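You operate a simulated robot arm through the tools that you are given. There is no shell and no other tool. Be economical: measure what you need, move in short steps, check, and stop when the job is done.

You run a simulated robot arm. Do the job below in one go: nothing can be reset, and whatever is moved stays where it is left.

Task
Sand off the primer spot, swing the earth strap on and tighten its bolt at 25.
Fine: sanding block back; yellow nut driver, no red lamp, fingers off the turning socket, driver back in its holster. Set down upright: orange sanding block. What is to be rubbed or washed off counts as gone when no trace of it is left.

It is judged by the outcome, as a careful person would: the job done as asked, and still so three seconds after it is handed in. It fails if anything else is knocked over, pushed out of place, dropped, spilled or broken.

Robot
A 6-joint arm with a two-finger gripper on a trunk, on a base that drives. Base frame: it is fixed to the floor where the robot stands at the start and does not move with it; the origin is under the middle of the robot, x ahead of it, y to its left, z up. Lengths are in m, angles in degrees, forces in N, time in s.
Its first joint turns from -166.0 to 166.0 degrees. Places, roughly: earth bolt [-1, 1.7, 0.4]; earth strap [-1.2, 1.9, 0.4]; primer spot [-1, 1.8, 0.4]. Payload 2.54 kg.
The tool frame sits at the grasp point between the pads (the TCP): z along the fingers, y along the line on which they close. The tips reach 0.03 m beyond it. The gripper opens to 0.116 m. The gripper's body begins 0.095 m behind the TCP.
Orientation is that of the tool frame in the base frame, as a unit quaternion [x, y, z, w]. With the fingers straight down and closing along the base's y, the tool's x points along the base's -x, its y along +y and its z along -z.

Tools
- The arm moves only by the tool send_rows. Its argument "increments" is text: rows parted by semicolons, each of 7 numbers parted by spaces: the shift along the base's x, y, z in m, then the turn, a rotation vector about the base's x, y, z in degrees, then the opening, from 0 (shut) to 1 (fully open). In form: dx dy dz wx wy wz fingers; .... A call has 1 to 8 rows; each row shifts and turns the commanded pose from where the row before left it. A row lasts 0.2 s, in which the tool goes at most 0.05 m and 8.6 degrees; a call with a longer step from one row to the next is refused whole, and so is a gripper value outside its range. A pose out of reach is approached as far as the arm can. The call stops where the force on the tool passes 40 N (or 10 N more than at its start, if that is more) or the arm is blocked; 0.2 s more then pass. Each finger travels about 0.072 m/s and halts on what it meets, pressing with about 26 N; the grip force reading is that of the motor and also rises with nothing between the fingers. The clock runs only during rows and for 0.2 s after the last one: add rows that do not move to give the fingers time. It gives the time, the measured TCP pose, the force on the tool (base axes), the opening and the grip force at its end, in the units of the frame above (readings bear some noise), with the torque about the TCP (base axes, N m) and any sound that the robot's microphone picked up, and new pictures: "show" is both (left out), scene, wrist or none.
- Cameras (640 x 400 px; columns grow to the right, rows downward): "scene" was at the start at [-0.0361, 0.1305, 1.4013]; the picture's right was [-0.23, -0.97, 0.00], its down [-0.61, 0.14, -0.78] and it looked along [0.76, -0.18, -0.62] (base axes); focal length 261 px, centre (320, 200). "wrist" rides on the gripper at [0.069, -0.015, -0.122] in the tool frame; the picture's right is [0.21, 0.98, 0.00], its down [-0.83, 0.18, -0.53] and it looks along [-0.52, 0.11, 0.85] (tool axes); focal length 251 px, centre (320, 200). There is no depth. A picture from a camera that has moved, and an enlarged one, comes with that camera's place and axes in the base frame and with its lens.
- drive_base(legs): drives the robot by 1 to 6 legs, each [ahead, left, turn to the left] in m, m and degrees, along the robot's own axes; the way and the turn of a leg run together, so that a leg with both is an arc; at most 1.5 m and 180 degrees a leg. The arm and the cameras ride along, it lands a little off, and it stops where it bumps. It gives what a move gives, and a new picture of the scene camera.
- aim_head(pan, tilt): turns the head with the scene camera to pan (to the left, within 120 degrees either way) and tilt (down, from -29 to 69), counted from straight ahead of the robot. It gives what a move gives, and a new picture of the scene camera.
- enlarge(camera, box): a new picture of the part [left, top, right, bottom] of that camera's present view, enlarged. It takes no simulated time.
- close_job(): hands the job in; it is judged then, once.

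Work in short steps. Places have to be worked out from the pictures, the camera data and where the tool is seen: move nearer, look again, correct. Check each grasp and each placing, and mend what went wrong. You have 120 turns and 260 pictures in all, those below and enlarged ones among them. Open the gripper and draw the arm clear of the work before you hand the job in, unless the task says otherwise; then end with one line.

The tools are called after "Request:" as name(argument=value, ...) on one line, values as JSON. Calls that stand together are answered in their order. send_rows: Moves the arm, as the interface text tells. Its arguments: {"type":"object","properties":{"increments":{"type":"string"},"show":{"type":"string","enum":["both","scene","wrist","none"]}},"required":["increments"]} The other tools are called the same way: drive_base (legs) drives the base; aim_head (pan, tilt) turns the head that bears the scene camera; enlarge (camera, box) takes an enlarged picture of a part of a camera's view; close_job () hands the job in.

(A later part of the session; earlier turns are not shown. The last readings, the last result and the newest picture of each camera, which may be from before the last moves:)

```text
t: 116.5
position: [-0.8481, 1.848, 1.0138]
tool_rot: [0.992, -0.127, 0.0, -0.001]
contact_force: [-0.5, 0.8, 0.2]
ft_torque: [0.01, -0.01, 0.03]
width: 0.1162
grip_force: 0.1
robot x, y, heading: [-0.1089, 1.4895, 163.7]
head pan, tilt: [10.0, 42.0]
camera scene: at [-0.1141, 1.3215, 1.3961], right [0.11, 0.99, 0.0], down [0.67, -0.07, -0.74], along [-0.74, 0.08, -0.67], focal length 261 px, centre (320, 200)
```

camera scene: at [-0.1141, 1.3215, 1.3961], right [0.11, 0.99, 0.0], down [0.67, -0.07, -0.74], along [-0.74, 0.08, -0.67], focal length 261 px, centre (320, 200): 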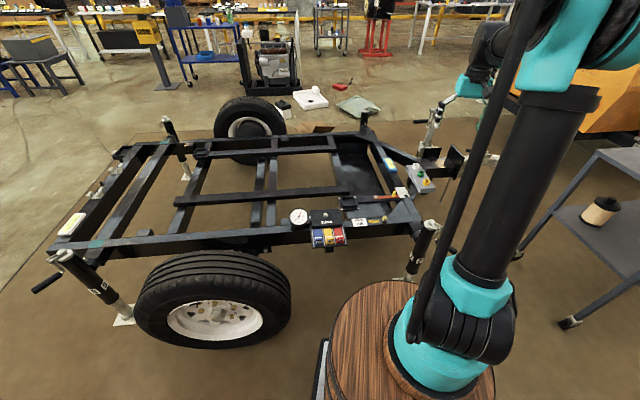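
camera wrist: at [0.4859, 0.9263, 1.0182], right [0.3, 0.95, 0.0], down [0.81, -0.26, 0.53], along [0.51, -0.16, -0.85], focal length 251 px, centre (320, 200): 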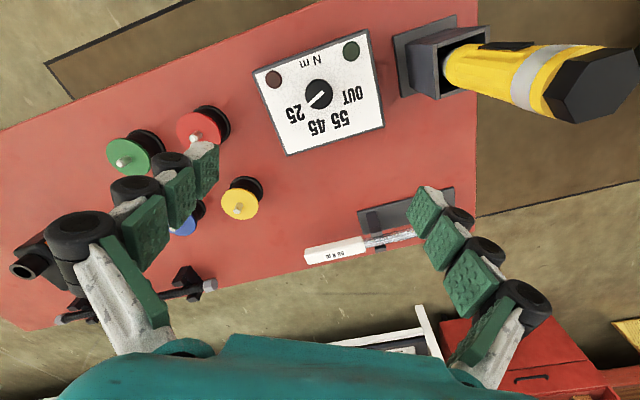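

I advance 0.08 m for comfortable reach and bring the wrist camera over the strap.

Request:
drive_base(legs=[[0.08, 0, 0]])

Request:
send_rows(increments="-0.045 -0.01 0 0 0 7 1;-0.045 -0.01 0 0 0 7.6 1;-0.045 -0.01 0 0 0 0 1;-0.045 -0.01 -0.01 0 0 0 1;-0.02 0 -0.045 0 0 0 1;0 0 -0.05 0 0 0 1;0 0 -0.05 0 0 0 1;0 0 -0.05 0 0 0 1", show="none")

Request:
send_rows(increments="0 0 -0.05 0 0 0 1;0 0 -0.05 0 0 0 1;0 0 -0.03 0 0 0 1;0 0 0 0 0 0 1", show="both")

Request:
enlarge(camera="wrist", box=[220, 40, 460, 220])

```text
t: 117.6
position: [-0.9264, 1.8718, 1.0137]
tool_rot: [0.992, -0.126, 0.0, 0.0]
contact_force: [-0.1, 0.2, 0.5]
ft_torque: [-0.04, -0.02, 0.03]
width: 0.1162
grip_force: 0.0
robot x, y, heading: [-0.1817, 1.5093, 163.5]
head pan, tilt: [10.0, 42.0]
camera scene: at [-0.1924, 1.3441, 1.3961], right [0.11, 0.99, 0.0], down [0.67, -0.07, -0.74], along [-0.74, 0.08, -0.67], focal length 261 px, centre (320, 200)
```

scene: 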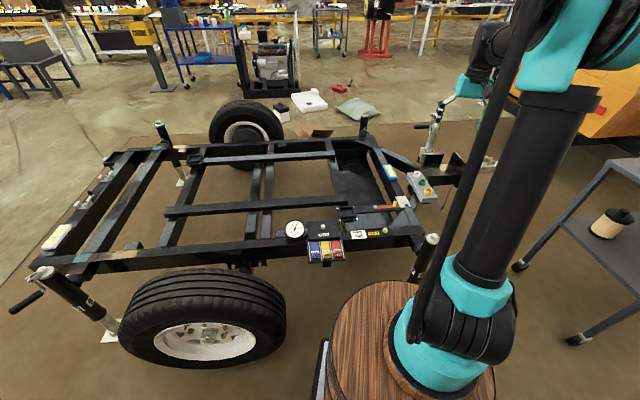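

```text
t: 119.4
position: [-1.1253, 1.8325, 0.806]
tool_rot: [1.0, 0.0, 0.0, 0.0]
contact_force: [0.3, -0.4, 0.3]
ft_torque: [0.01, 0.01, 0.0]
width: 0.1159
grip_force: 0.1
robot x, y, heading: [-0.1831, 1.5154, 164.0]
head pan, tilt: [10.0, 42.0]
```

```text
t: 120.4
position: [-1.1247, 1.8327, 0.6795]
tool_rot: [1.0, 0.001, 0.0, 0.0]
contact_force: [-0.8, 0.0, -1.0]
ft_torque: [-0.03, 0.01, 0.0]
width: 0.1155
grip_force: 0.0
robot x, y, heading: [-0.1818, 1.516, 164.1]
head pan, tilt: [10.0, 42.0]
camera scene: at [-0.1924, 1.3441, 1.3961], right [0.11, 0.99, 0.0], down [0.67, -0.07, -0.74], along [-0.74, 0.08, -0.67], focal length 261 px, centre (320, 200)
camera wrist: at [-1.0554, 1.8484, 0.8014], right [0.21, -0.98, 0.0], down [-0.83, -0.18, 0.53], along [-0.52, -0.11, -0.85], focal length 251 px, centre (320, 200)
```

scene: 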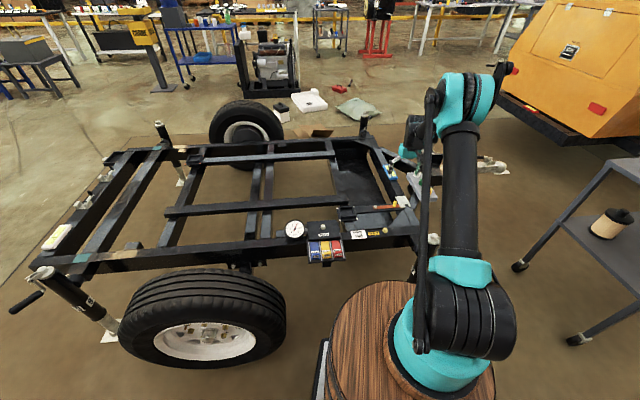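
wrist: 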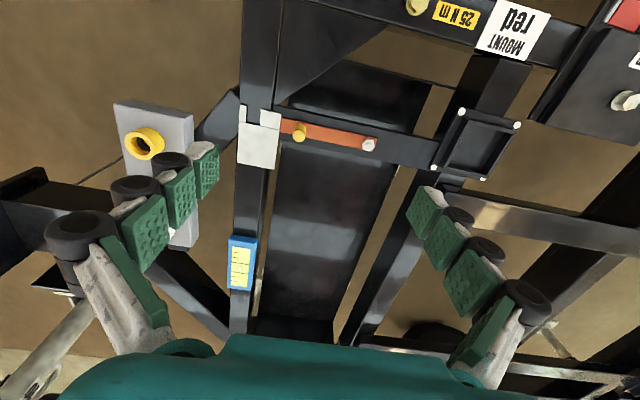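

```text
2.22 times, centred on (340, 130) of wrist
camera zoom: at [-1.0554, 1.8484, 0.8014], right [0.21, -0.98, 0.0], down [-0.83, -0.18, 0.53], along [-0.52, -0.11, -0.85], focal length 559 px, centre (276, 356)
```

zoom: 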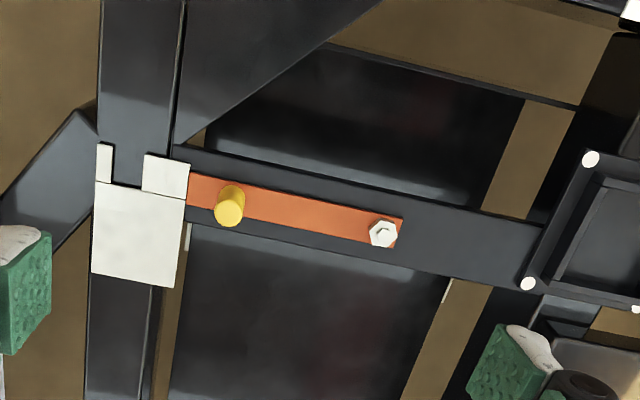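

Pivot ≈(-1.174,1.746), peg ≈(-1.167,1.855), slot radius 0.18 matches bolt at (-0.995,1.746): a 90° clockwise swing. I rotate the tool 45° and come over the peg.

Request:
send_rows(increments="-0.007 0.004 -0.02 0 0 8 1;-0.007 0.004 -0.02 0 0 8 0.8;-0.007 0.004 -0.02 0 0 8 0.6;-0.007 0.004 -0.02 0 0 8 0.5;-0.007 0.003 -0.02 0 0 8 0.45;-0.007 0.003 -0.02 0 0 5 0.45;0 0 -0.02 0 0 0 0.45;0 0 0 0 0 0 0.45", show="wrist")

Request:
enlarge(camera="scene", box=[350, 160, 450, 240])

```text
t: 122.2
position: [-1.1701, 1.8551, 0.5383]
tool_rot: [0.924, 0.383, 0.0, -0.001]
contact_force: [0.8, 0.4, 0.3]
ft_torque: [-0.01, 0.0, -0.01]
width: 0.0523
grip_force: 0.0
robot x, y, heading: [-0.1837, 1.5121, 163.8]
head pan, tilt: [10.0, 42.0]
camera wrist: at [-1.1301, 1.9137, 0.6597], right [0.84, -0.54, 0.0], down [-0.45, -0.71, 0.53], along [-0.29, -0.45, -0.85], focal length 251 px, centre (320, 200)
```

wrist: 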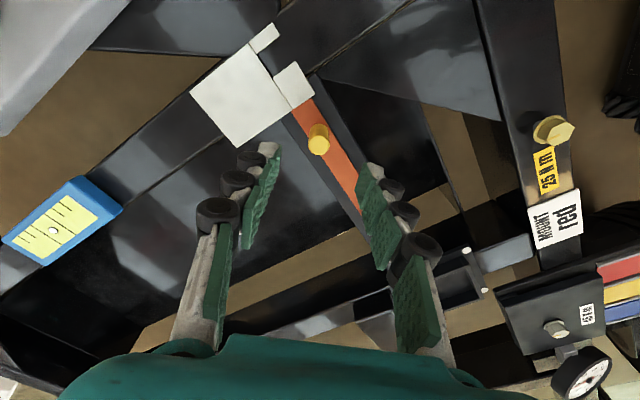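

```text
5.00 times, centred on (400, 200) of scene
camera zoom: at [-0.1924, 1.3441, 1.3961], right [0.11, 0.99, 0.0], down [0.67, -0.07, -0.74], along [-0.74, 0.08, -0.67], focal length 1303 px, centre (-80, 200)
```

zoom: 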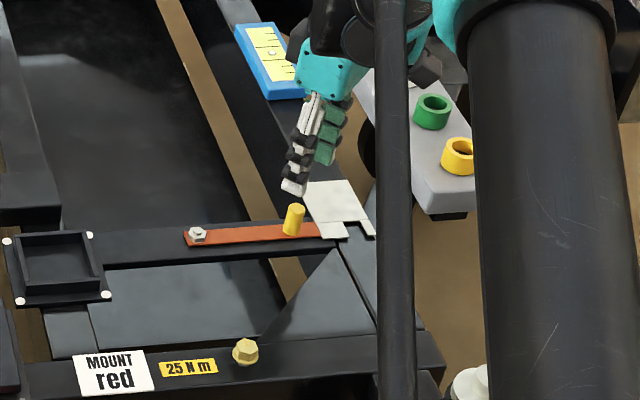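

Peg aligned at (-1.171,1.852). Descend around it.

Request:
send_rows(increments="0 -0.002 -0.03 0 0 0 0.45;0 0 -0.025 0 0 0 0.45;0 0 -0.015 0 0 0 0.45;0 0 0 0 0 0 0.45", show="wrist")

Request:
enlarge(camera="scene", box=[350, 160, 450, 240])

```text
t: 123.2
position: [-1.1649, 1.8513, 0.4698]
tool_rot: [0.924, 0.382, -0.001, -0.001]
contact_force: [-0.2, 0.6, -0.5]
ft_torque: [0.0, 0.03, 0.01]
width: 0.0522
grip_force: 0.0
out of reach, approached as far as the arm can: row 3
robot x, y, heading: [-0.1836, 1.5108, 164.0]
head pan, tilt: [10.0, 42.0]
camera wrist: at [-1.1255, 1.911, 0.5922], right [0.84, -0.54, 0.0], down [-0.45, -0.71, 0.53], along [-0.29, -0.45, -0.85], focal length 251 px, centre (320, 200)
```

wrist: 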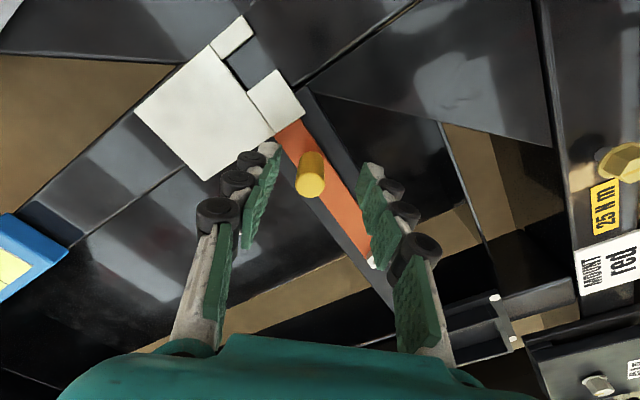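

```text
5.00 times, centred on (400, 200) of scene
camera zoom: at [-0.1924, 1.3441, 1.3961], right [0.11, 0.99, 0.0], down [0.67, -0.07, -0.74], along [-0.74, 0.08, -0.67], focal length 1303 px, centre (-80, 200)
```

zoom: 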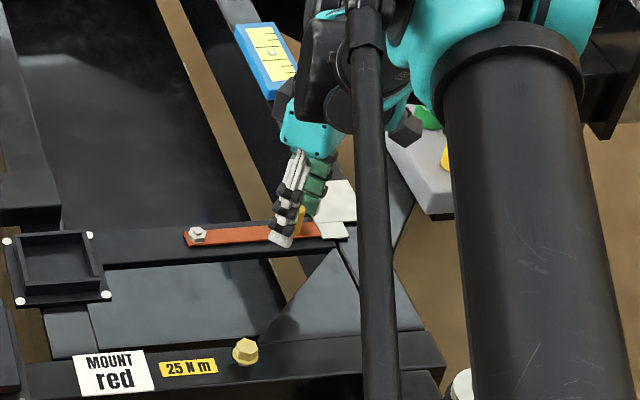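

At the reach edge but the peg is between the pads. Close on it.

Request:
send_rows(increments="0 0 0 0 0 0 0.2;0 0 0 0 0 0 0;0 0 0 0 0 0 0;0 0 0 0 0 0 0", show="wrist")

```text
t: 124.2
position: [-1.1637, 1.8529, 0.4702]
tool_rot: [0.924, 0.382, 0.0, -0.001]
contact_force: [1.3, 14.7, -5.1]
ft_torque: [0.44, -0.09, 0.02]
width: 0.0169
grip_force: 43.0
robot x, y, heading: [-0.1835, 1.5089, 164.1]
head pan, tilt: [10.0, 42.0]
camera wrist: at [-1.1251, 1.9124, 0.5922], right [0.84, -0.54, 0.0], down [-0.46, -0.71, 0.53], along [-0.29, -0.45, -0.85], focal length 251 px, centre (320, 200)
```

wrist: 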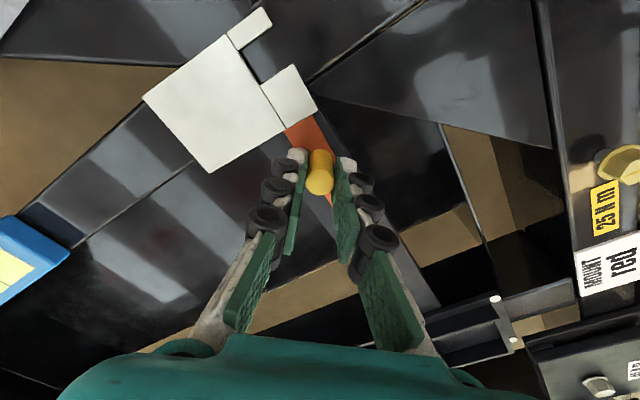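

Peg gripped. I swing along the arc about the pivot, first ~50°.

Request:
send_rows(increments="0.025 -0.005 0 0 0 0 0;0.022 -0.0091 0 0 0 0 0;0.0181 -0.0132 0 0 0 0 0;0.0151 -0.0167 0 0 0 0 0;0 0 0 0 0 0 0", show="wrist")

```text
t: 125.4
position: [-1.0871, 1.8062, 0.4706]
tool_rot: [0.923, 0.384, -0.001, 0.0]
contact_force: [-7.7, -5.5, -12.4]
ft_torque: [-0.25, 0.33, -0.03]
width: 0.0172
grip_force: 42.9
robot x, y, heading: [-0.1845, 1.5175, 163.9]
head pan, tilt: [10.0, 42.0]
camera wrist: at [-1.0481, 1.8646, 0.5921], right [0.84, -0.54, 0.0], down [-0.45, -0.71, 0.54], along [-0.29, -0.45, -0.84], focal length 251 px, centre (320, 200)
```

wrist: 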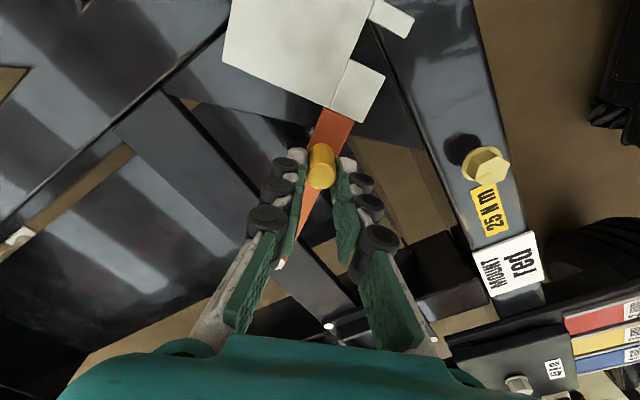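

Swinging well. Continue the arc toward the bolt.

Request:
send_rows(increments="0.0085 -0.0173 -0.001 0 0 0 0;0.0066 -0.0209 -0.001 0 0 0 0;0.0022 -0.015 0 0 0 0 0;0 0 0 0 0 0 0", show="wrist")

Request:
enlarge(camera="scene", box=[350, 170, 450, 250])

```text
t: 126.4
position: [-1.0685, 1.752, 0.4685]
tool_rot: [0.924, 0.383, 0.0, 0.0]
contact_force: [-0.2, 1.9, 20.6]
ft_torque: [0.2, -0.14, -0.14]
width: 0.0169
grip_force: 42.7
robot x, y, heading: [-0.1818, 1.5122, 164.0]
head pan, tilt: [10.0, 42.0]
camera wrist: at [-1.0294, 1.8121, 0.5911], right [0.84, -0.54, 0.0], down [-0.46, -0.71, 0.53], along [-0.29, -0.45, -0.85], focal length 251 px, centre (320, 200)
```

wrist: 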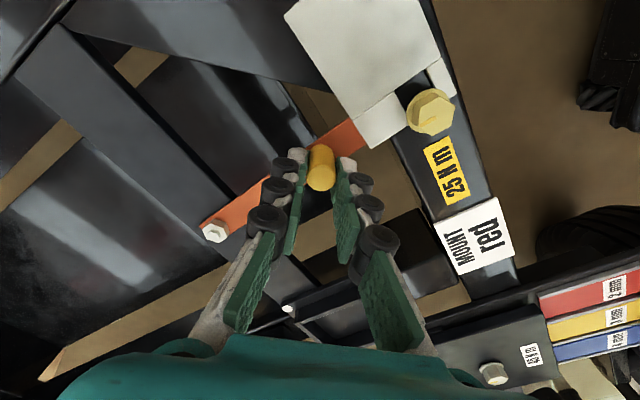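

```text
5.00 times, centred on (400, 210) of scene
camera zoom: at [-0.1916, 1.3438, 1.3961], right [0.11, 0.99, 0.0], down [0.66, -0.07, -0.74], along [-0.74, 0.08, -0.67], focal length 1303 px, centre (-80, 150)
```

zoom: 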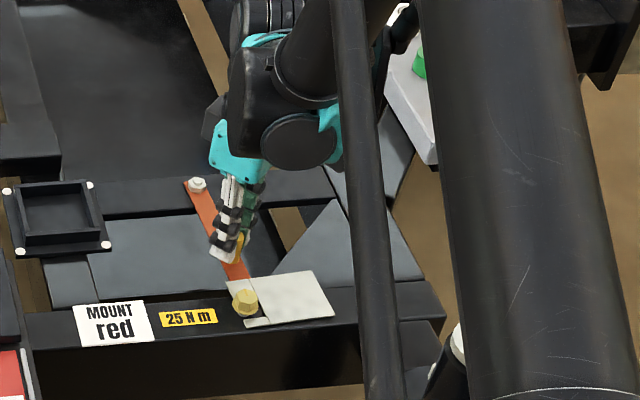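

The slot is around the bolt; I push a little further to seat it fully.

Request:
send_rows(increments="0 -0.005 0.001 0 0 0 0;0 -0.004 0.001 0 0 0 0;0 0 0 0 0 0 0", show="wrist")

Request:
enlarge(camera="wrist", box=[340, 50, 500, 170])

Request:
enlarge(camera="scene", box=[380, 210, 430, 250])

```text
t: 127.2
position: [-1.0691, 1.7456, 0.4692]
tool_rot: [0.924, 0.382, 0.0, 0.0]
contact_force: [5.1, 10.6, -27.8]
ft_torque: [0.23, -0.09, 0.05]
width: 0.0173
grip_force: 42.5
robot x, y, heading: [-0.1802, 1.5142, 163.8]
head pan, tilt: [10.0, 42.0]
camera wrist: at [-1.0298, 1.8045, 0.5916], right [0.84, -0.54, 0.0], down [-0.46, -0.71, 0.53], along [-0.29, -0.45, -0.85], focal length 251 px, centre (320, 200)
```

wrist: 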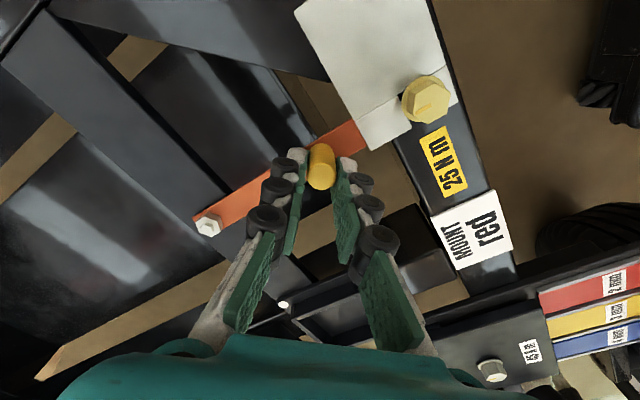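

```text
3.33 times, centred on (420, 110) of wrist
camera zoom: at [-1.0298, 1.8045, 0.5916], right [0.84, -0.54, 0.0], down [-0.46, -0.71, 0.53], along [-0.29, -0.45, -0.85], focal length 838 px, centre (-13, 500)
```

zoom: 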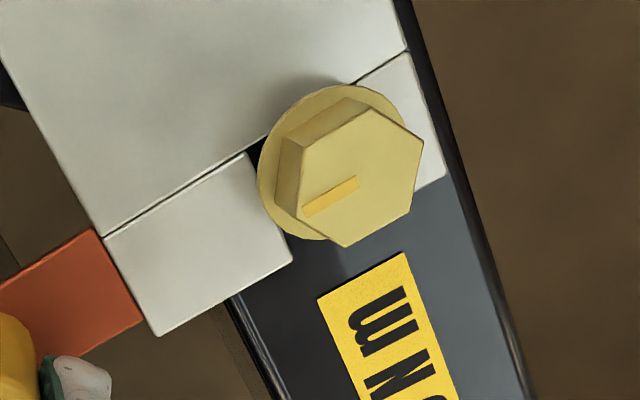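

```text
10.00 times, centred on (405, 230) of scene
camera zoom: at [-0.1934, 1.3446, 1.3961], right [0.11, 0.99, 0.0], down [0.67, -0.07, -0.74], along [-0.74, 0.08, -0.67], focal length 2606 px, centre (-530, -100)
```

zoom: 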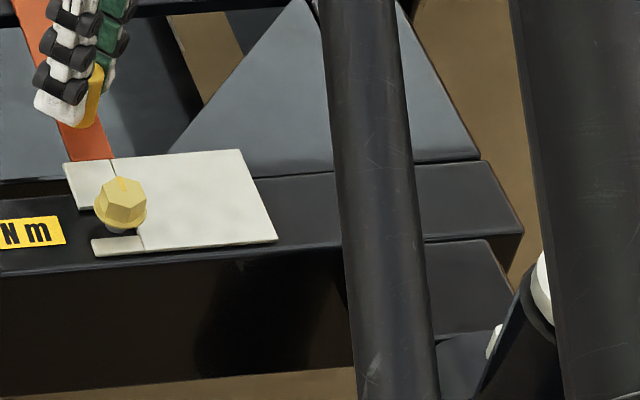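

Not clearly bottomed; I push a few more millimetres while watching force.

Request:
send_rows(increments="0 -0.004 -0.001 0 0 0 0;0 -0.004 0 0 0 0 0;0 0 0 0 0 0 0", show="wrist")

Request:
enlarge(camera="wrist", box=[340, 50, 500, 170])

```text
t: 127.7
position: [-1.0682, 1.7461, 0.469]
tool_rot: [0.925, 0.38, 0.002, -0.003]
contact_force: [-2.4, 4.2, -4.6]
ft_torque: [0.17, 0.05, 0.01]
width: 0.0172
grip_force: 43.0
robot x, y, heading: [-0.1825, 1.5094, 163.8]
head pan, tilt: [10.0, 42.0]
stopped in row 2: the force on the tool passed its limit at 44 N (the readings are from after the stop); the commanded pose is now the measured one
camera wrist: at [-1.0293, 1.8033, 0.592], right [0.84, -0.54, -0.01], down [-0.46, -0.71, 0.53], along [-0.29, -0.44, -0.85], focal length 251 px, centre (320, 200)
```

wrist: 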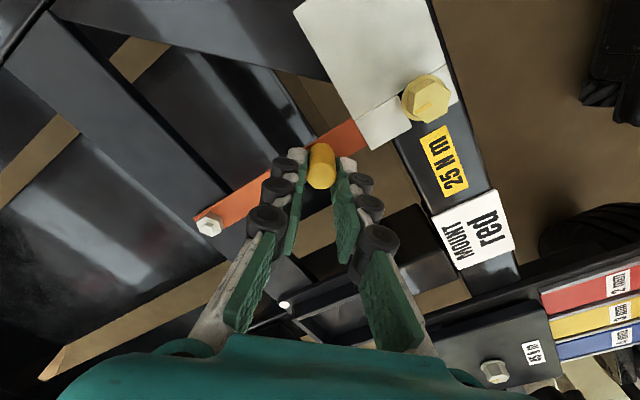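

```text
3.33 times, centred on (420, 110) of wrist
camera zoom: at [-1.0293, 1.8033, 0.592], right [0.84, -0.54, -0.01], down [-0.46, -0.71, 0.53], along [-0.29, -0.44, -0.85], focal length 838 px, centre (-13, 500)
```

zoom: 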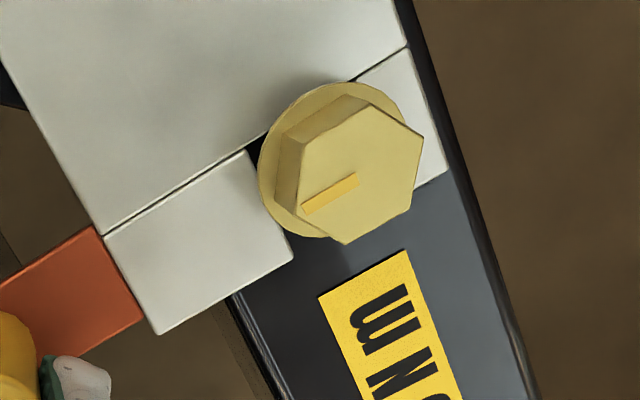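

Strap has bottomed out on the bolt. Release the peg and lift away.

Request:
send_rows(increments="0 0 0 0 0 0 0.3;0 0 0 0 0 0 0.45;0 0 0 0 0 0 0.45;0 0 0.04 0 0 0 0.45;0 0 0.045 0 0 0 0.45;0 0 0.045 0 0 0 0.6;0 0 0.045 0 0 0 0.8;0 0 0.045 0 0 0 1", show="wrist")

Request:
enlarge(camera="wrist", box=[280, 60, 440, 180])

```text
t: 129.5
position: [-1.068, 1.7428, 0.6891]
tool_rot: [0.925, 0.38, 0.0, -0.003]
contact_force: [0.0, 0.5, 0.5]
ft_torque: [0.03, -0.04, 0.01]
width: 0.1158
grip_force: 0.0
robot x, y, heading: [-0.1823, 1.5134, 163.8]
head pan, tilt: [10.0, 42.0]
camera wrist: at [-1.029, 1.8007, 0.8111], right [0.84, -0.54, 0.0], down [-0.46, -0.71, 0.53], along [-0.29, -0.44, -0.85], focal length 251 px, centre (320, 200)
```

wrist: 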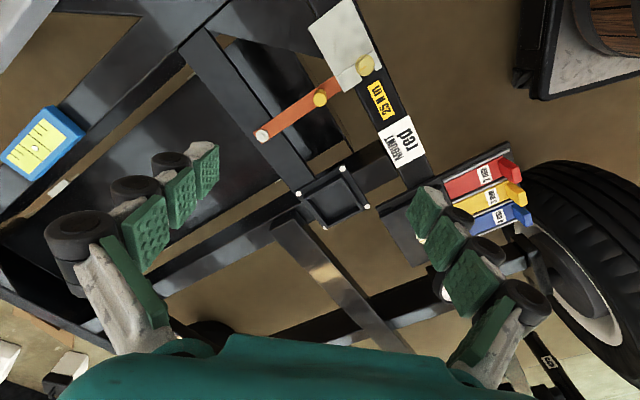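

```text
3.33 times, centred on (360, 120) of wrist
camera zoom: at [-1.029, 1.8007, 0.8111], right [0.84, -0.54, 0.0], down [-0.46, -0.71, 0.53], along [-0.29, -0.44, -0.85], focal length 838 px, centre (187, 467)
```

zoom: 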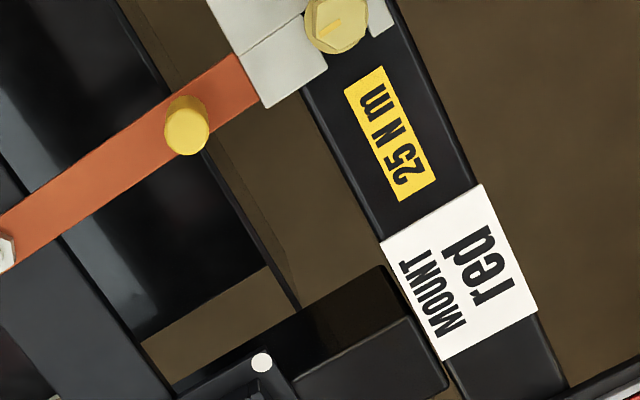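

The strap stays on the bolt (-0.992,1.748). I raise the arm, back off and turn round to the bench for the driver.

Request:
send_rows(increments="0.02 0.01 0.04 0 0 -8 1;0.02 0.01 0.04 0 0 -8 1;0.02 0.01 0.04 0 0 -8 1;0.02 0.01 0.04 0 0 -8 1;0.02 0.01 0.04 0 0 -8 1;0.02 0.01 0.04 0 0 -8 1;0.02 0.01 0.04 0 0 -8 1;0.02 0.01 0.04 0 0 -4 1", show="none")

Request:
drive_base(legs=[[-0.08, 0, 0], [0, 0, 164]])

Request:
enlarge(camera="scene", box=[340, 100, 460, 200])

```text
t: 131.3
position: [-0.9088, 1.825, 1.0101]
tool_rot: [0.991, -0.135, 0.002, -0.003]
contact_force: [-0.6, -0.2, -0.2]
ft_torque: [0.02, -0.03, -0.05]
width: 0.1162
grip_force: 0.0
robot x, y, heading: [-0.1799, 1.5144, 163.6]
head pan, tilt: [10.0, 42.0]
```

```text
t: 139.2
position: [0.5297, 1.018, 1.0096]
tool_rot: [0.247, 0.969, -0.002, -0.003]
contact_force: [-0.8, -0.3, 0.2]
ft_torque: [0.02, 0.01, 0.03]
width: 0.1158
grip_force: 0.1
robot x, y, heading: [-0.1047, 1.4916, -29.5]
head pan, tilt: [10.0, 42.0]
camera scene: at [-0.0568, 1.6521, 1.3961], right [-0.33, -0.94, 0.0], down [-0.63, 0.22, -0.74], along [0.7, -0.25, -0.67], focal length 261 px, centre (320, 200)
```

scene: 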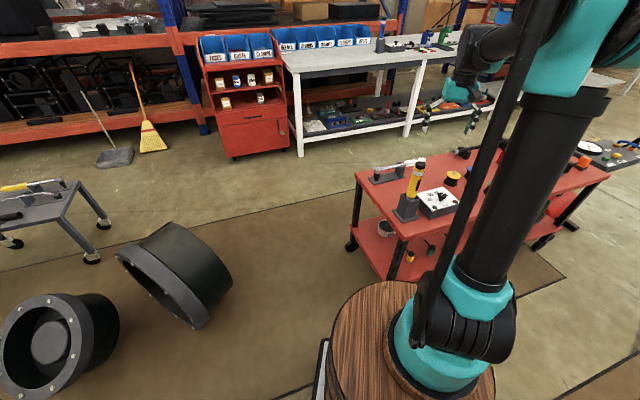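

```text
4.00 times, centred on (400, 150) of scene
camera zoom: at [-0.0568, 1.6521, 1.3961], right [-0.33, -0.94, 0.0], down [-0.63, 0.22, -0.74], along [0.7, -0.25, -0.67], focal length 1042 px, centre (0, 400)
```

zoom: 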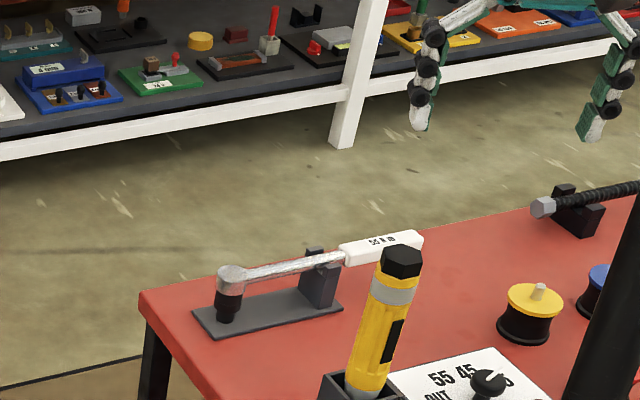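

I check with the wrist camera, which is high above the driver now.

Request:
send_rows(increments="0 0 0 0 0 0 1", show="wrist")

```text
t: 139.6
position: [0.5292, 1.0177, 1.0099]
tool_rot: [0.248, 0.969, -0.002, -0.002]
contact_force: [-0.4, -0.5, -0.6]
ft_torque: [-0.01, 0.02, -0.01]
width: 0.1161
grip_force: 0.0
robot x, y, heading: [-0.1053, 1.4893, -29.5]
head pan, tilt: [10.0, 42.0]
camera wrist: at [0.4625, 1.0385, 1.1325], right [0.28, 0.96, 0.0], down [0.81, -0.23, 0.53], along [0.51, -0.15, -0.85], focal length 251 px, centre (320, 200)
```

wrist: 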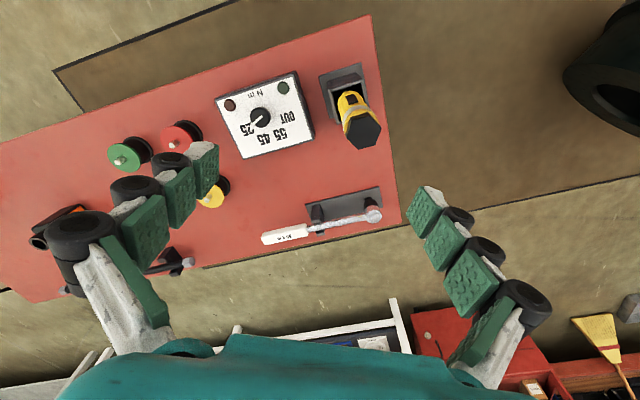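

Driver axis ≈(0.553,1.06), top z≈0.87; its button faces -x. I'll grip along y (off the button): rotate +28.6° and come above.

Request:
send_rows(increments="0.006 0.01 -0.01 0 0 8 1;0.006 0.01 -0.01 0 0 8 1;0.006 0.01 -0.01 0 0 8 1;0.006 0.012 -0.01 0 0 4.6 1;0 0 0 0 0 0 1", show="wrist")

Request:
enlarge(camera="wrist", box=[240, 60, 440, 200])

```text
t: 140.8
position: [0.5523, 1.0603, 0.9694]
tool_rot: [0.0, 1.0, -0.003, -0.002]
contact_force: [-0.9, 0.2, -0.1]
ft_torque: [0.0, 0.02, 0.01]
width: 0.116
grip_force: 0.1
robot x, y, heading: [-0.102, 1.4904, -29.4]
head pan, tilt: [10.0, 42.0]
camera wrist: at [0.4847, 1.046, 1.093], right [-0.21, 0.98, 0.0], down [0.83, 0.18, 0.53], along [0.52, 0.11, -0.85], focal length 251 px, centre (320, 200)
```

wrist: 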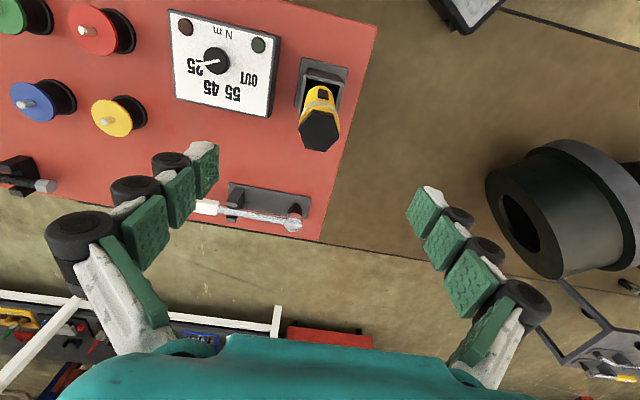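

```text
2.86 times, centred on (340, 130) of wrist
camera zoom: at [0.4847, 1.046, 1.093], right [-0.21, 0.98, 0.0], down [0.83, 0.18, 0.53], along [0.52, 0.11, -0.85], focal length 718 px, centre (263, 400)
```

zoom: 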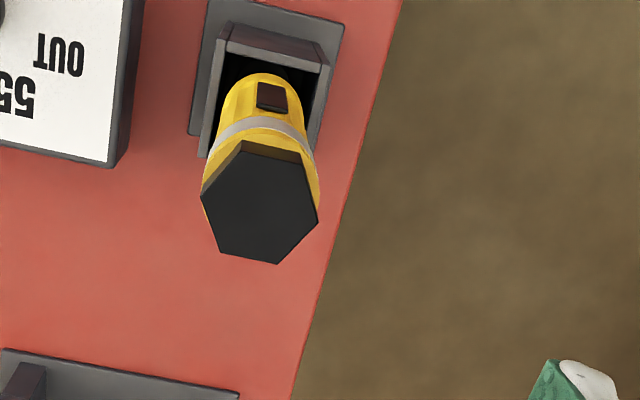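

TCP is directly over the driver. Descend to z≈0.79 with open jaws.

Request:
send_rows(increments="-0.001 0 -0.045 0 0 0 1;0 0 -0.045 0 0 0 1;0 0 -0.045 0 0 0 1;0 0 -0.04 0 0 0 1;0 0 0 0 0 0 1", show="both")

Request:
enlarge(camera="scene", box=[360, 120, 480, 220])

```text
t: 141.9
position: [0.5515, 1.0617, 0.7958]
tool_rot: [0.0, 1.0, -0.003, -0.002]
contact_force: [0.4, 0.4, 0.0]
ft_torque: [-0.02, -0.01, 0.0]
width: 0.116
grip_force: 0.0
robot x, y, heading: [-0.1031, 1.4914, -29.3]
head pan, tilt: [10.0, 42.0]
camera scene: at [-0.0568, 1.6521, 1.3961], right [-0.33, -0.94, 0.0], down [-0.63, 0.22, -0.74], along [0.7, -0.25, -0.67], focal length 261 px, centre (320, 200)
camera wrist: at [0.4837, 1.047, 0.9183], right [-0.21, 0.98, 0.0], down [0.83, 0.18, 0.53], along [0.52, 0.11, -0.85], focal length 251 px, centre (320, 200)
```

scene: 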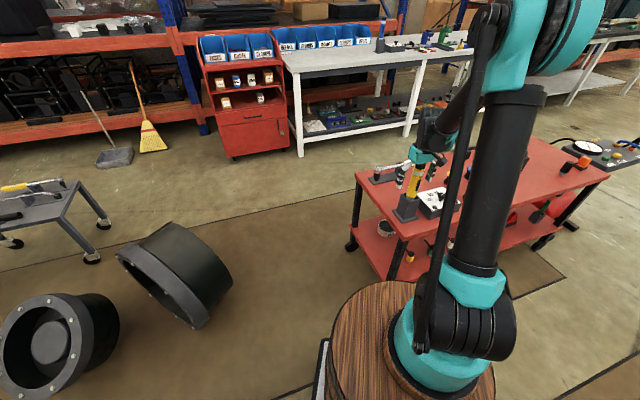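
wrist: 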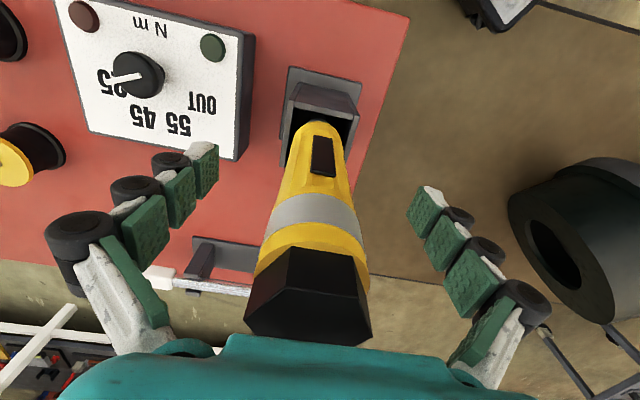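

```text
4.00 times, centred on (420, 170) of scene
camera zoom: at [-0.0568, 1.6521, 1.3961], right [-0.33, -0.94, 0.0], down [-0.63, 0.22, -0.74], along [0.7, -0.25, -0.67], focal length 1042 px, centre (-80, 320)
```

zoom: 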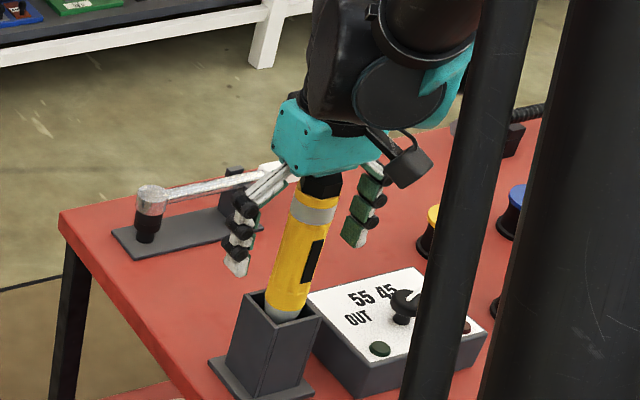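

Good straddle; the cap is just below the palm. Close.

Request:
send_rows(increments="0 0 0 0 0 0 0.6;0 0 0 0 0 0 0.3;0 0 0 0 0 0 0;0 0 0 0 0 0 0;0 0 0 0 0 0 0;0 0 0 0 0 0 0", show="wrist")

Request:
enlarge(camera="scene", box=[360, 120, 480, 220])

```text
t: 143.3
position: [0.5522, 1.0622, 0.796]
tool_rot: [0.0, 1.0, -0.002, -0.001]
contact_force: [-0.1, -0.3, 2.8]
ft_torque: [0.07, 0.04, 0.02]
width: 0.0372
grip_force: 25.8
robot x, y, heading: [-0.1056, 1.4913, -29.7]
head pan, tilt: [10.0, 42.0]
camera wrist: at [0.4838, 1.0469, 0.9187], right [-0.21, 0.98, 0.0], down [0.83, 0.18, 0.53], along [0.52, 0.11, -0.85], focal length 251 px, centre (320, 200)
```

wrist: 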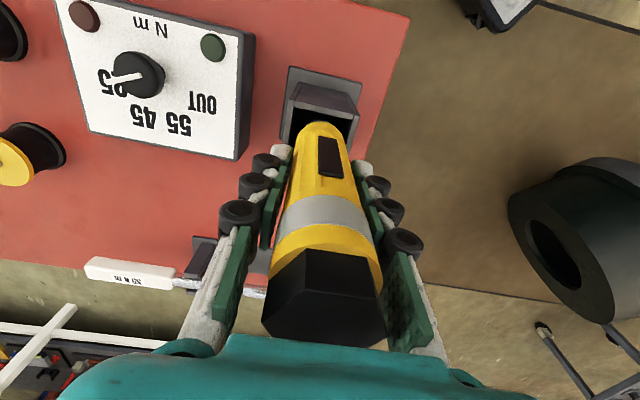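

```text
4.00 times, centred on (420, 170) of scene
camera zoom: at [-0.0569, 1.6521, 1.3961], right [-0.33, -0.94, 0.0], down [-0.63, 0.22, -0.74], along [0.7, -0.25, -0.67], focal length 1042 px, centre (-80, 320)
```

zoom: 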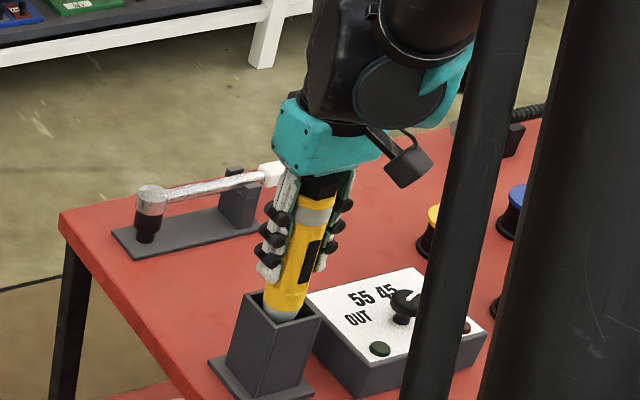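

Gripped (0.037). Holster pose: TCP (0.552,1.062,0.796), yaw 0. Lift straight up.

Request:
send_rows(increments="0 0 0.02 0 0 0 0;0 0 0.03 0 0 0 0;0 0 0.04 0 0 0 0;0 0 0.04 0 0 0 0;0 0 0.04 0 0 0 0;0 0 0.04 0 0 0 0;0 0 0 0 0 0 0", show="both")

Request:
enlarge(camera="scene", box=[360, 80, 500, 220])

```text
t: 144.9
position: [0.5533, 1.0628, 1.0057]
tool_rot: [0.0, 1.0, -0.003, -0.003]
contact_force: [-0.7, 0.3, -5.9]
ft_torque: [0.0, -0.02, 0.03]
width: 0.0372
grip_force: 26.7
robot x, y, heading: [-0.1062, 1.4928, -29.6]
head pan, tilt: [10.0, 42.0]
camera scene: at [-0.0567, 1.652, 1.3961], right [-0.33, -0.94, 0.0], down [-0.63, 0.22, -0.74], along [0.7, -0.25, -0.67], focal length 261 px, centre (320, 200)
camera wrist: at [0.4848, 1.0472, 1.1288], right [-0.21, 0.98, 0.0], down [0.83, 0.18, 0.53], along [0.52, 0.11, -0.85], focal length 251 px, centre (320, 200)
```

scene: 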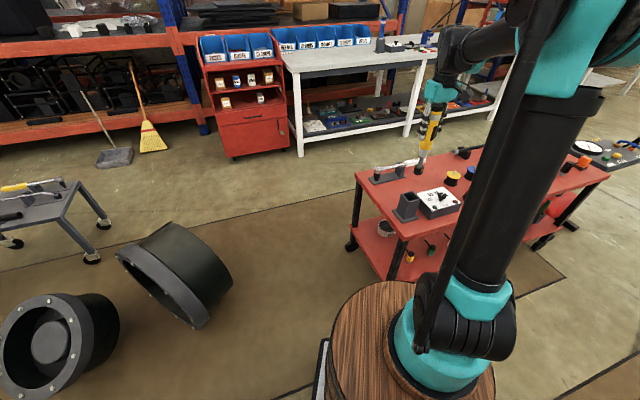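
wrist: 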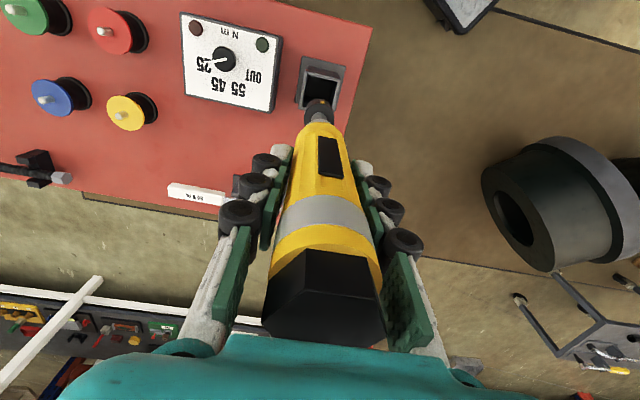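

```text
2.86 times, centred on (430, 150) of scene
camera zoom: at [-0.0567, 1.652, 1.3961], right [-0.33, -0.94, 0.0], down [-0.63, 0.22, -0.74], along [0.7, -0.25, -0.67], focal length 745 px, centre (6, 343)
```

zoom: 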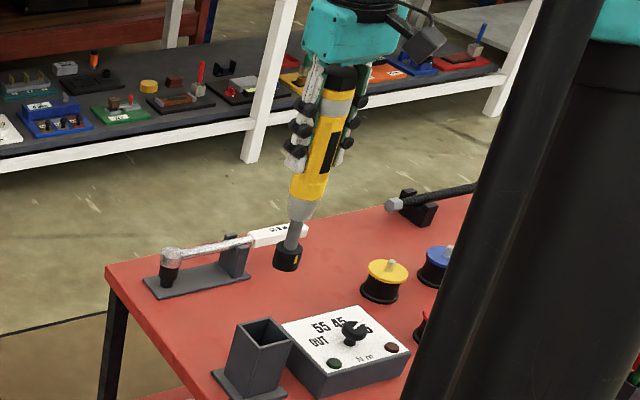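

Driver is out; socket bottom ≈0.173 m below TCP. Turn back to the trailer.

Request:
drive_base(legs=[[0, 0, -166], [0.06, 0, 0]])

Request:
send_rows(increments="0 0 0 0 0 0 0", show="wrist")

```text
t: 152.6
position: [-0.92, 1.7188, 1.0055]
tool_rot: [0.989, 0.149, 0.002, -0.003]
contact_force: [-0.7, 0.3, -6.5]
ft_torque: [0.03, -0.02, 0.0]
width: 0.0374
grip_force: 25.6
robot x, y, heading: [-0.1626, 1.5048, 167.5]
head pan, tilt: [10.0, 42.0]
camera scene: at [-0.1635, 1.3349, 1.3961], right [0.04, 1.0, 0.0], down [0.67, -0.03, -0.74], along [-0.74, 0.03, -0.67], focal length 261 px, centre (320, 200)
```

scene: 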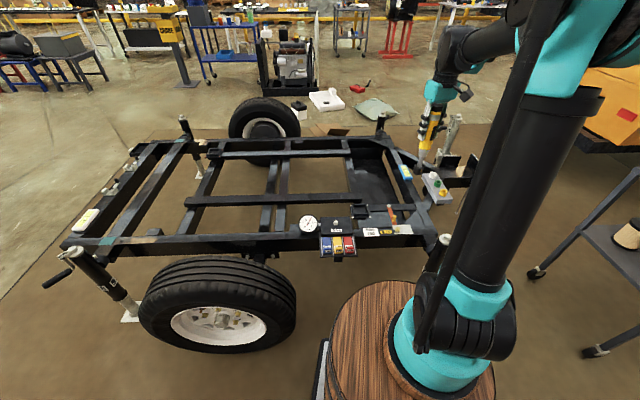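

```text
t: 153.0
position: [-0.9213, 1.7188, 1.006]
tool_rot: [0.989, 0.149, 0.001, -0.003]
contact_force: [0.7, -1.3, -6.2]
ft_torque: [0.0, 0.03, -0.04]
width: 0.0374
grip_force: 25.8
robot x, y, heading: [-0.1646, 1.5013, 167.5]
head pan, tilt: [10.0, 42.0]
camera wrist: at [-0.858, 1.7521, 1.1283], right [0.49, -0.87, 0.0], down [-0.74, -0.42, 0.53], along [-0.46, -0.26, -0.85], focal length 251 px, centre (320, 200)
```

wrist: 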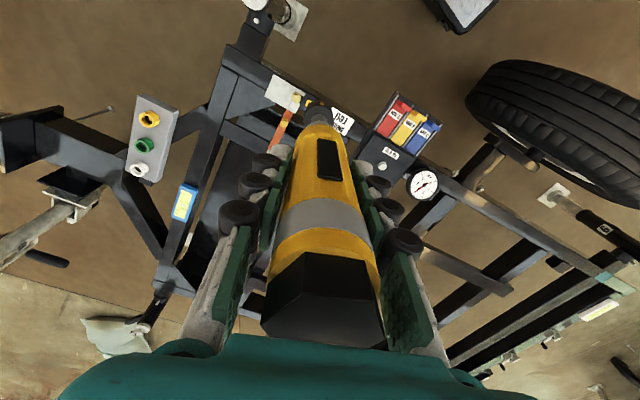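

Move over the bolt and lower to z≈0.70.

Request:
send_rows(increments="-0.024 0.01 0 0 0 0 0;-0.024 0.01 -0.02 0 0 0 0;-0.023 0.009 -0.035 0 0 0 0;0 0 -0.05 0 0 0 0;0 0 -0.05 0 0 0 0;0 0 -0.05 0 0 0 0;0 0 -0.05 0 0 0 0;0 0 -0.05 0 0 0 0", show="both")

Request:
enlarge(camera="scene", box=[370, 170, 450, 250])

Request:
enlarge(camera="wrist", box=[260, 40, 400, 145])

```text
t: 154.8
position: [-0.9919, 1.7463, 0.7015]
tool_rot: [0.989, 0.149, 0.002, -0.003]
contact_force: [1.1, -0.6, -7.0]
ft_torque: [0.0, 0.01, 0.03]
width: 0.0374
grip_force: 26.3
robot x, y, heading: [-0.167, 1.5033, 167.6]
head pan, tilt: [10.0, 42.0]
camera scene: at [-0.1633, 1.3348, 1.3961], right [0.04, 1.0, 0.0], down [0.67, -0.03, -0.74], along [-0.74, 0.03, -0.67], focal length 261 px, centre (320, 200)
camera wrist: at [-0.9295, 1.7796, 0.8236], right [0.49, -0.87, 0.0], down [-0.74, -0.42, 0.53], along [-0.46, -0.26, -0.85], focal length 251 px, centre (320, 200)
```

scene: 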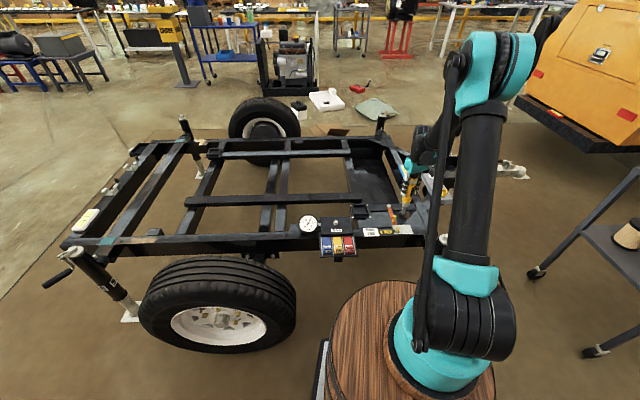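
wrist: 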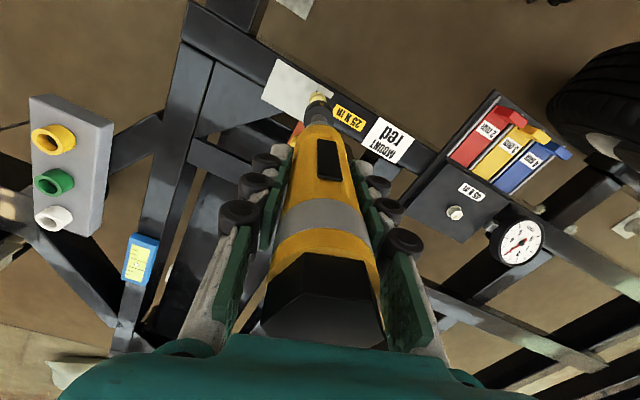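

```text
5.00 times, centred on (410, 210) of scene
camera zoom: at [-0.1633, 1.3348, 1.3961], right [0.04, 1.0, 0.0], down [0.67, -0.03, -0.74], along [-0.74, 0.03, -0.67], focal length 1303 px, centre (-130, 150)
```

zoom: 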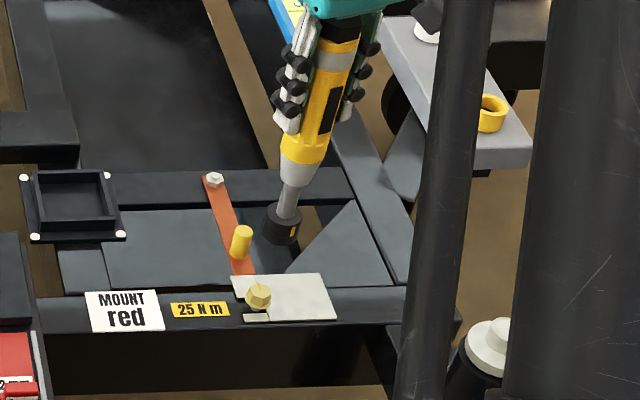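

```text
3.81 times, centred on (330, 92) of wrist
camera zoom: at [-0.9295, 1.7796, 0.8236], right [0.49, -0.87, 0.0], down [-0.74, -0.42, 0.53], along [-0.46, -0.26, -0.85], focal length 958 px, centre (282, 610)
```

zoom: 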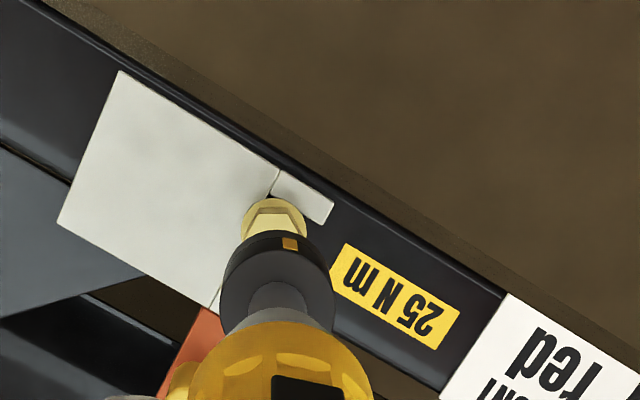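

Alignment looks within a couple of mm. I lower until just above the bolt head and check again.

Request:
send_rows(increments="-0.001 0.001 -0.03 0 0 0 0;0 0 -0.03 0 0 0 0;0 0 -0.008 0 0 0 0;0 0 0 0 0 0 0", show="wrist")

Request:
enlarge(camera="scene", box=[390, 195, 440, 245])

Request:
enlarge(camera="wrist", box=[260, 60, 380, 150])

```text
t: 155.8
position: [-0.9907, 1.7479, 0.6328]
tool_rot: [0.989, 0.149, 0.002, -0.003]
contact_force: [-0.1, -0.1, -6.6]
ft_torque: [-0.02, -0.02, 0.02]
width: 0.0368
grip_force: 26.1
robot x, y, heading: [-0.1664, 1.5039, 167.7]
head pan, tilt: [10.0, 42.0]
camera wrist: at [-0.9289, 1.7814, 0.755], right [0.49, -0.87, 0.0], down [-0.74, -0.42, 0.53], along [-0.46, -0.26, -0.85], focal length 251 px, centre (320, 200)
```

wrist: 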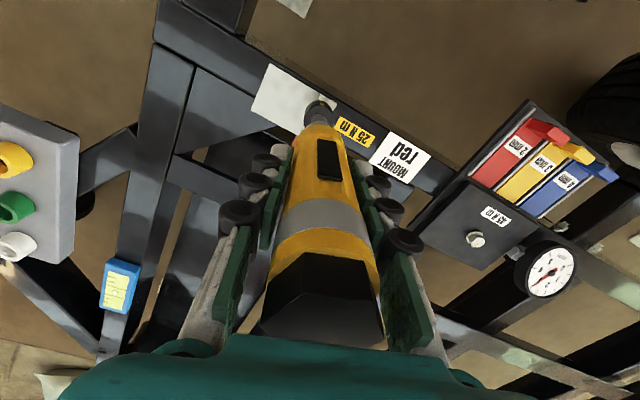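

```text
8.00 times, centred on (415, 220) of scene
camera zoom: at [-0.1635, 1.3349, 1.3961], right [0.04, 1.0, 0.0], down [0.67, -0.03, -0.74], along [-0.74, 0.03, -0.67], focal length 2085 px, centre (-440, 40)
```

zoom: 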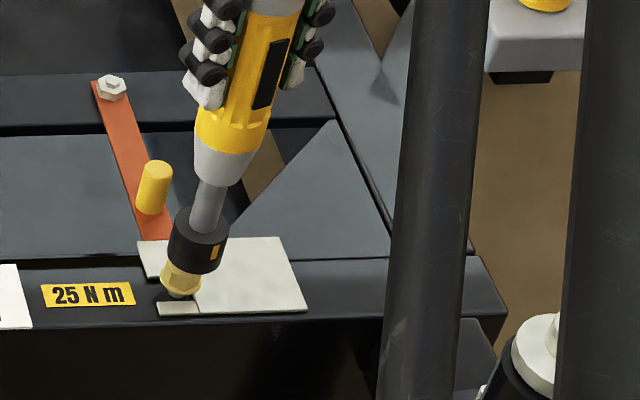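

```text
4.44 times, centred on (320, 105) of wrist
camera zoom: at [-0.9289, 1.7814, 0.755], right [0.49, -0.87, 0.0], down [-0.74, -0.42, 0.53], along [-0.46, -0.26, -0.85], focal length 1118 px, centre (320, 622)
```

zoom: 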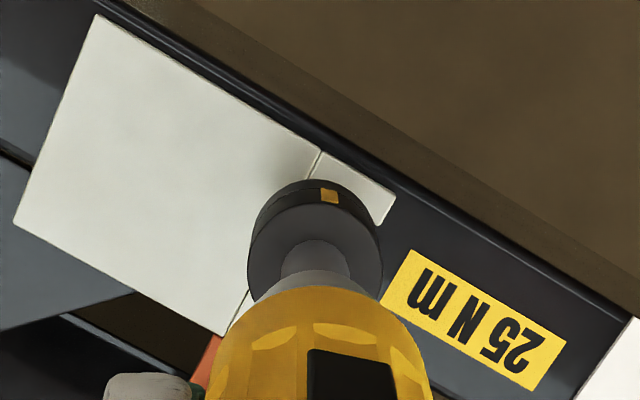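

The socket seems ~2 mm too far in +y; I shift slightly and lower gently, watching force.

Request:
send_rows(increments="-0.001 -0.002 -0.006 0 0 0 0;0 0 -0.006 0 0 0 0;0 0 0 0 0 0 0", show="none")

Request:
enlarge(camera="scene", box=[395, 205, 435, 245])

```text
t: 156.6
position: [-0.993, 1.7442, 0.6201]
tool_rot: [0.989, 0.148, 0.002, -0.003]
contact_force: [-0.5, -0.1, -6.1]
ft_torque: [0.04, -0.01, -0.02]
width: 0.0371
grip_force: 25.8
robot x, y, heading: [-0.1662, 1.5027, 167.5]
head pan, tilt: [10.0, 42.0]
```

```text
10.00 times, centred on (415, 225) of scene
camera zoom: at [-0.1635, 1.3349, 1.3961], right [0.04, 1.0, 0.0], down [0.67, -0.03, -0.74], along [-0.74, 0.03, -0.67], focal length 2606 px, centre (-630, -50)
```

zoom: 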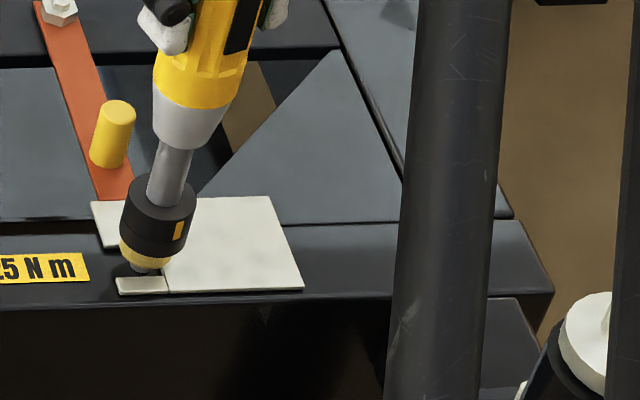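

Looks concentric with the flange. Lower in small steps.

Request:
send_rows(increments="0 0.001 -0.004 0 0 0 0;0 0 -0.003 0 0 0 0;0 0 0 0 0 0 0", show="none")

Request:
enlarge(camera="scene", box=[395, 205, 435, 245])

```text
t: 157.4
position: [-0.9917, 1.7476, 0.6153]
tool_rot: [0.989, 0.149, 0.001, -0.003]
contact_force: [2.9, -0.7, 20.6]
ft_torque: [-0.04, -0.16, -0.03]
width: 0.0374
grip_force: 25.4
robot x, y, heading: [-0.1641, 1.5021, 167.5]
head pan, tilt: [10.0, 42.0]
```

```text
10.00 times, centred on (415, 225) of scene
camera zoom: at [-0.1624, 1.3346, 1.396], right [0.04, 1.0, 0.0], down [0.67, -0.03, -0.74], along [-0.74, 0.03, -0.67], focal length 2606 px, centre (-630, -50)
```

zoom: 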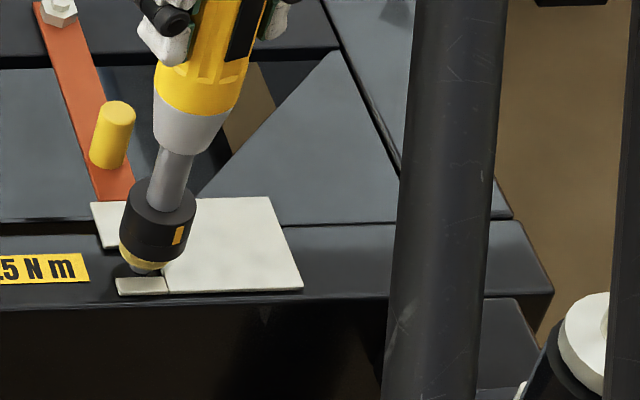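

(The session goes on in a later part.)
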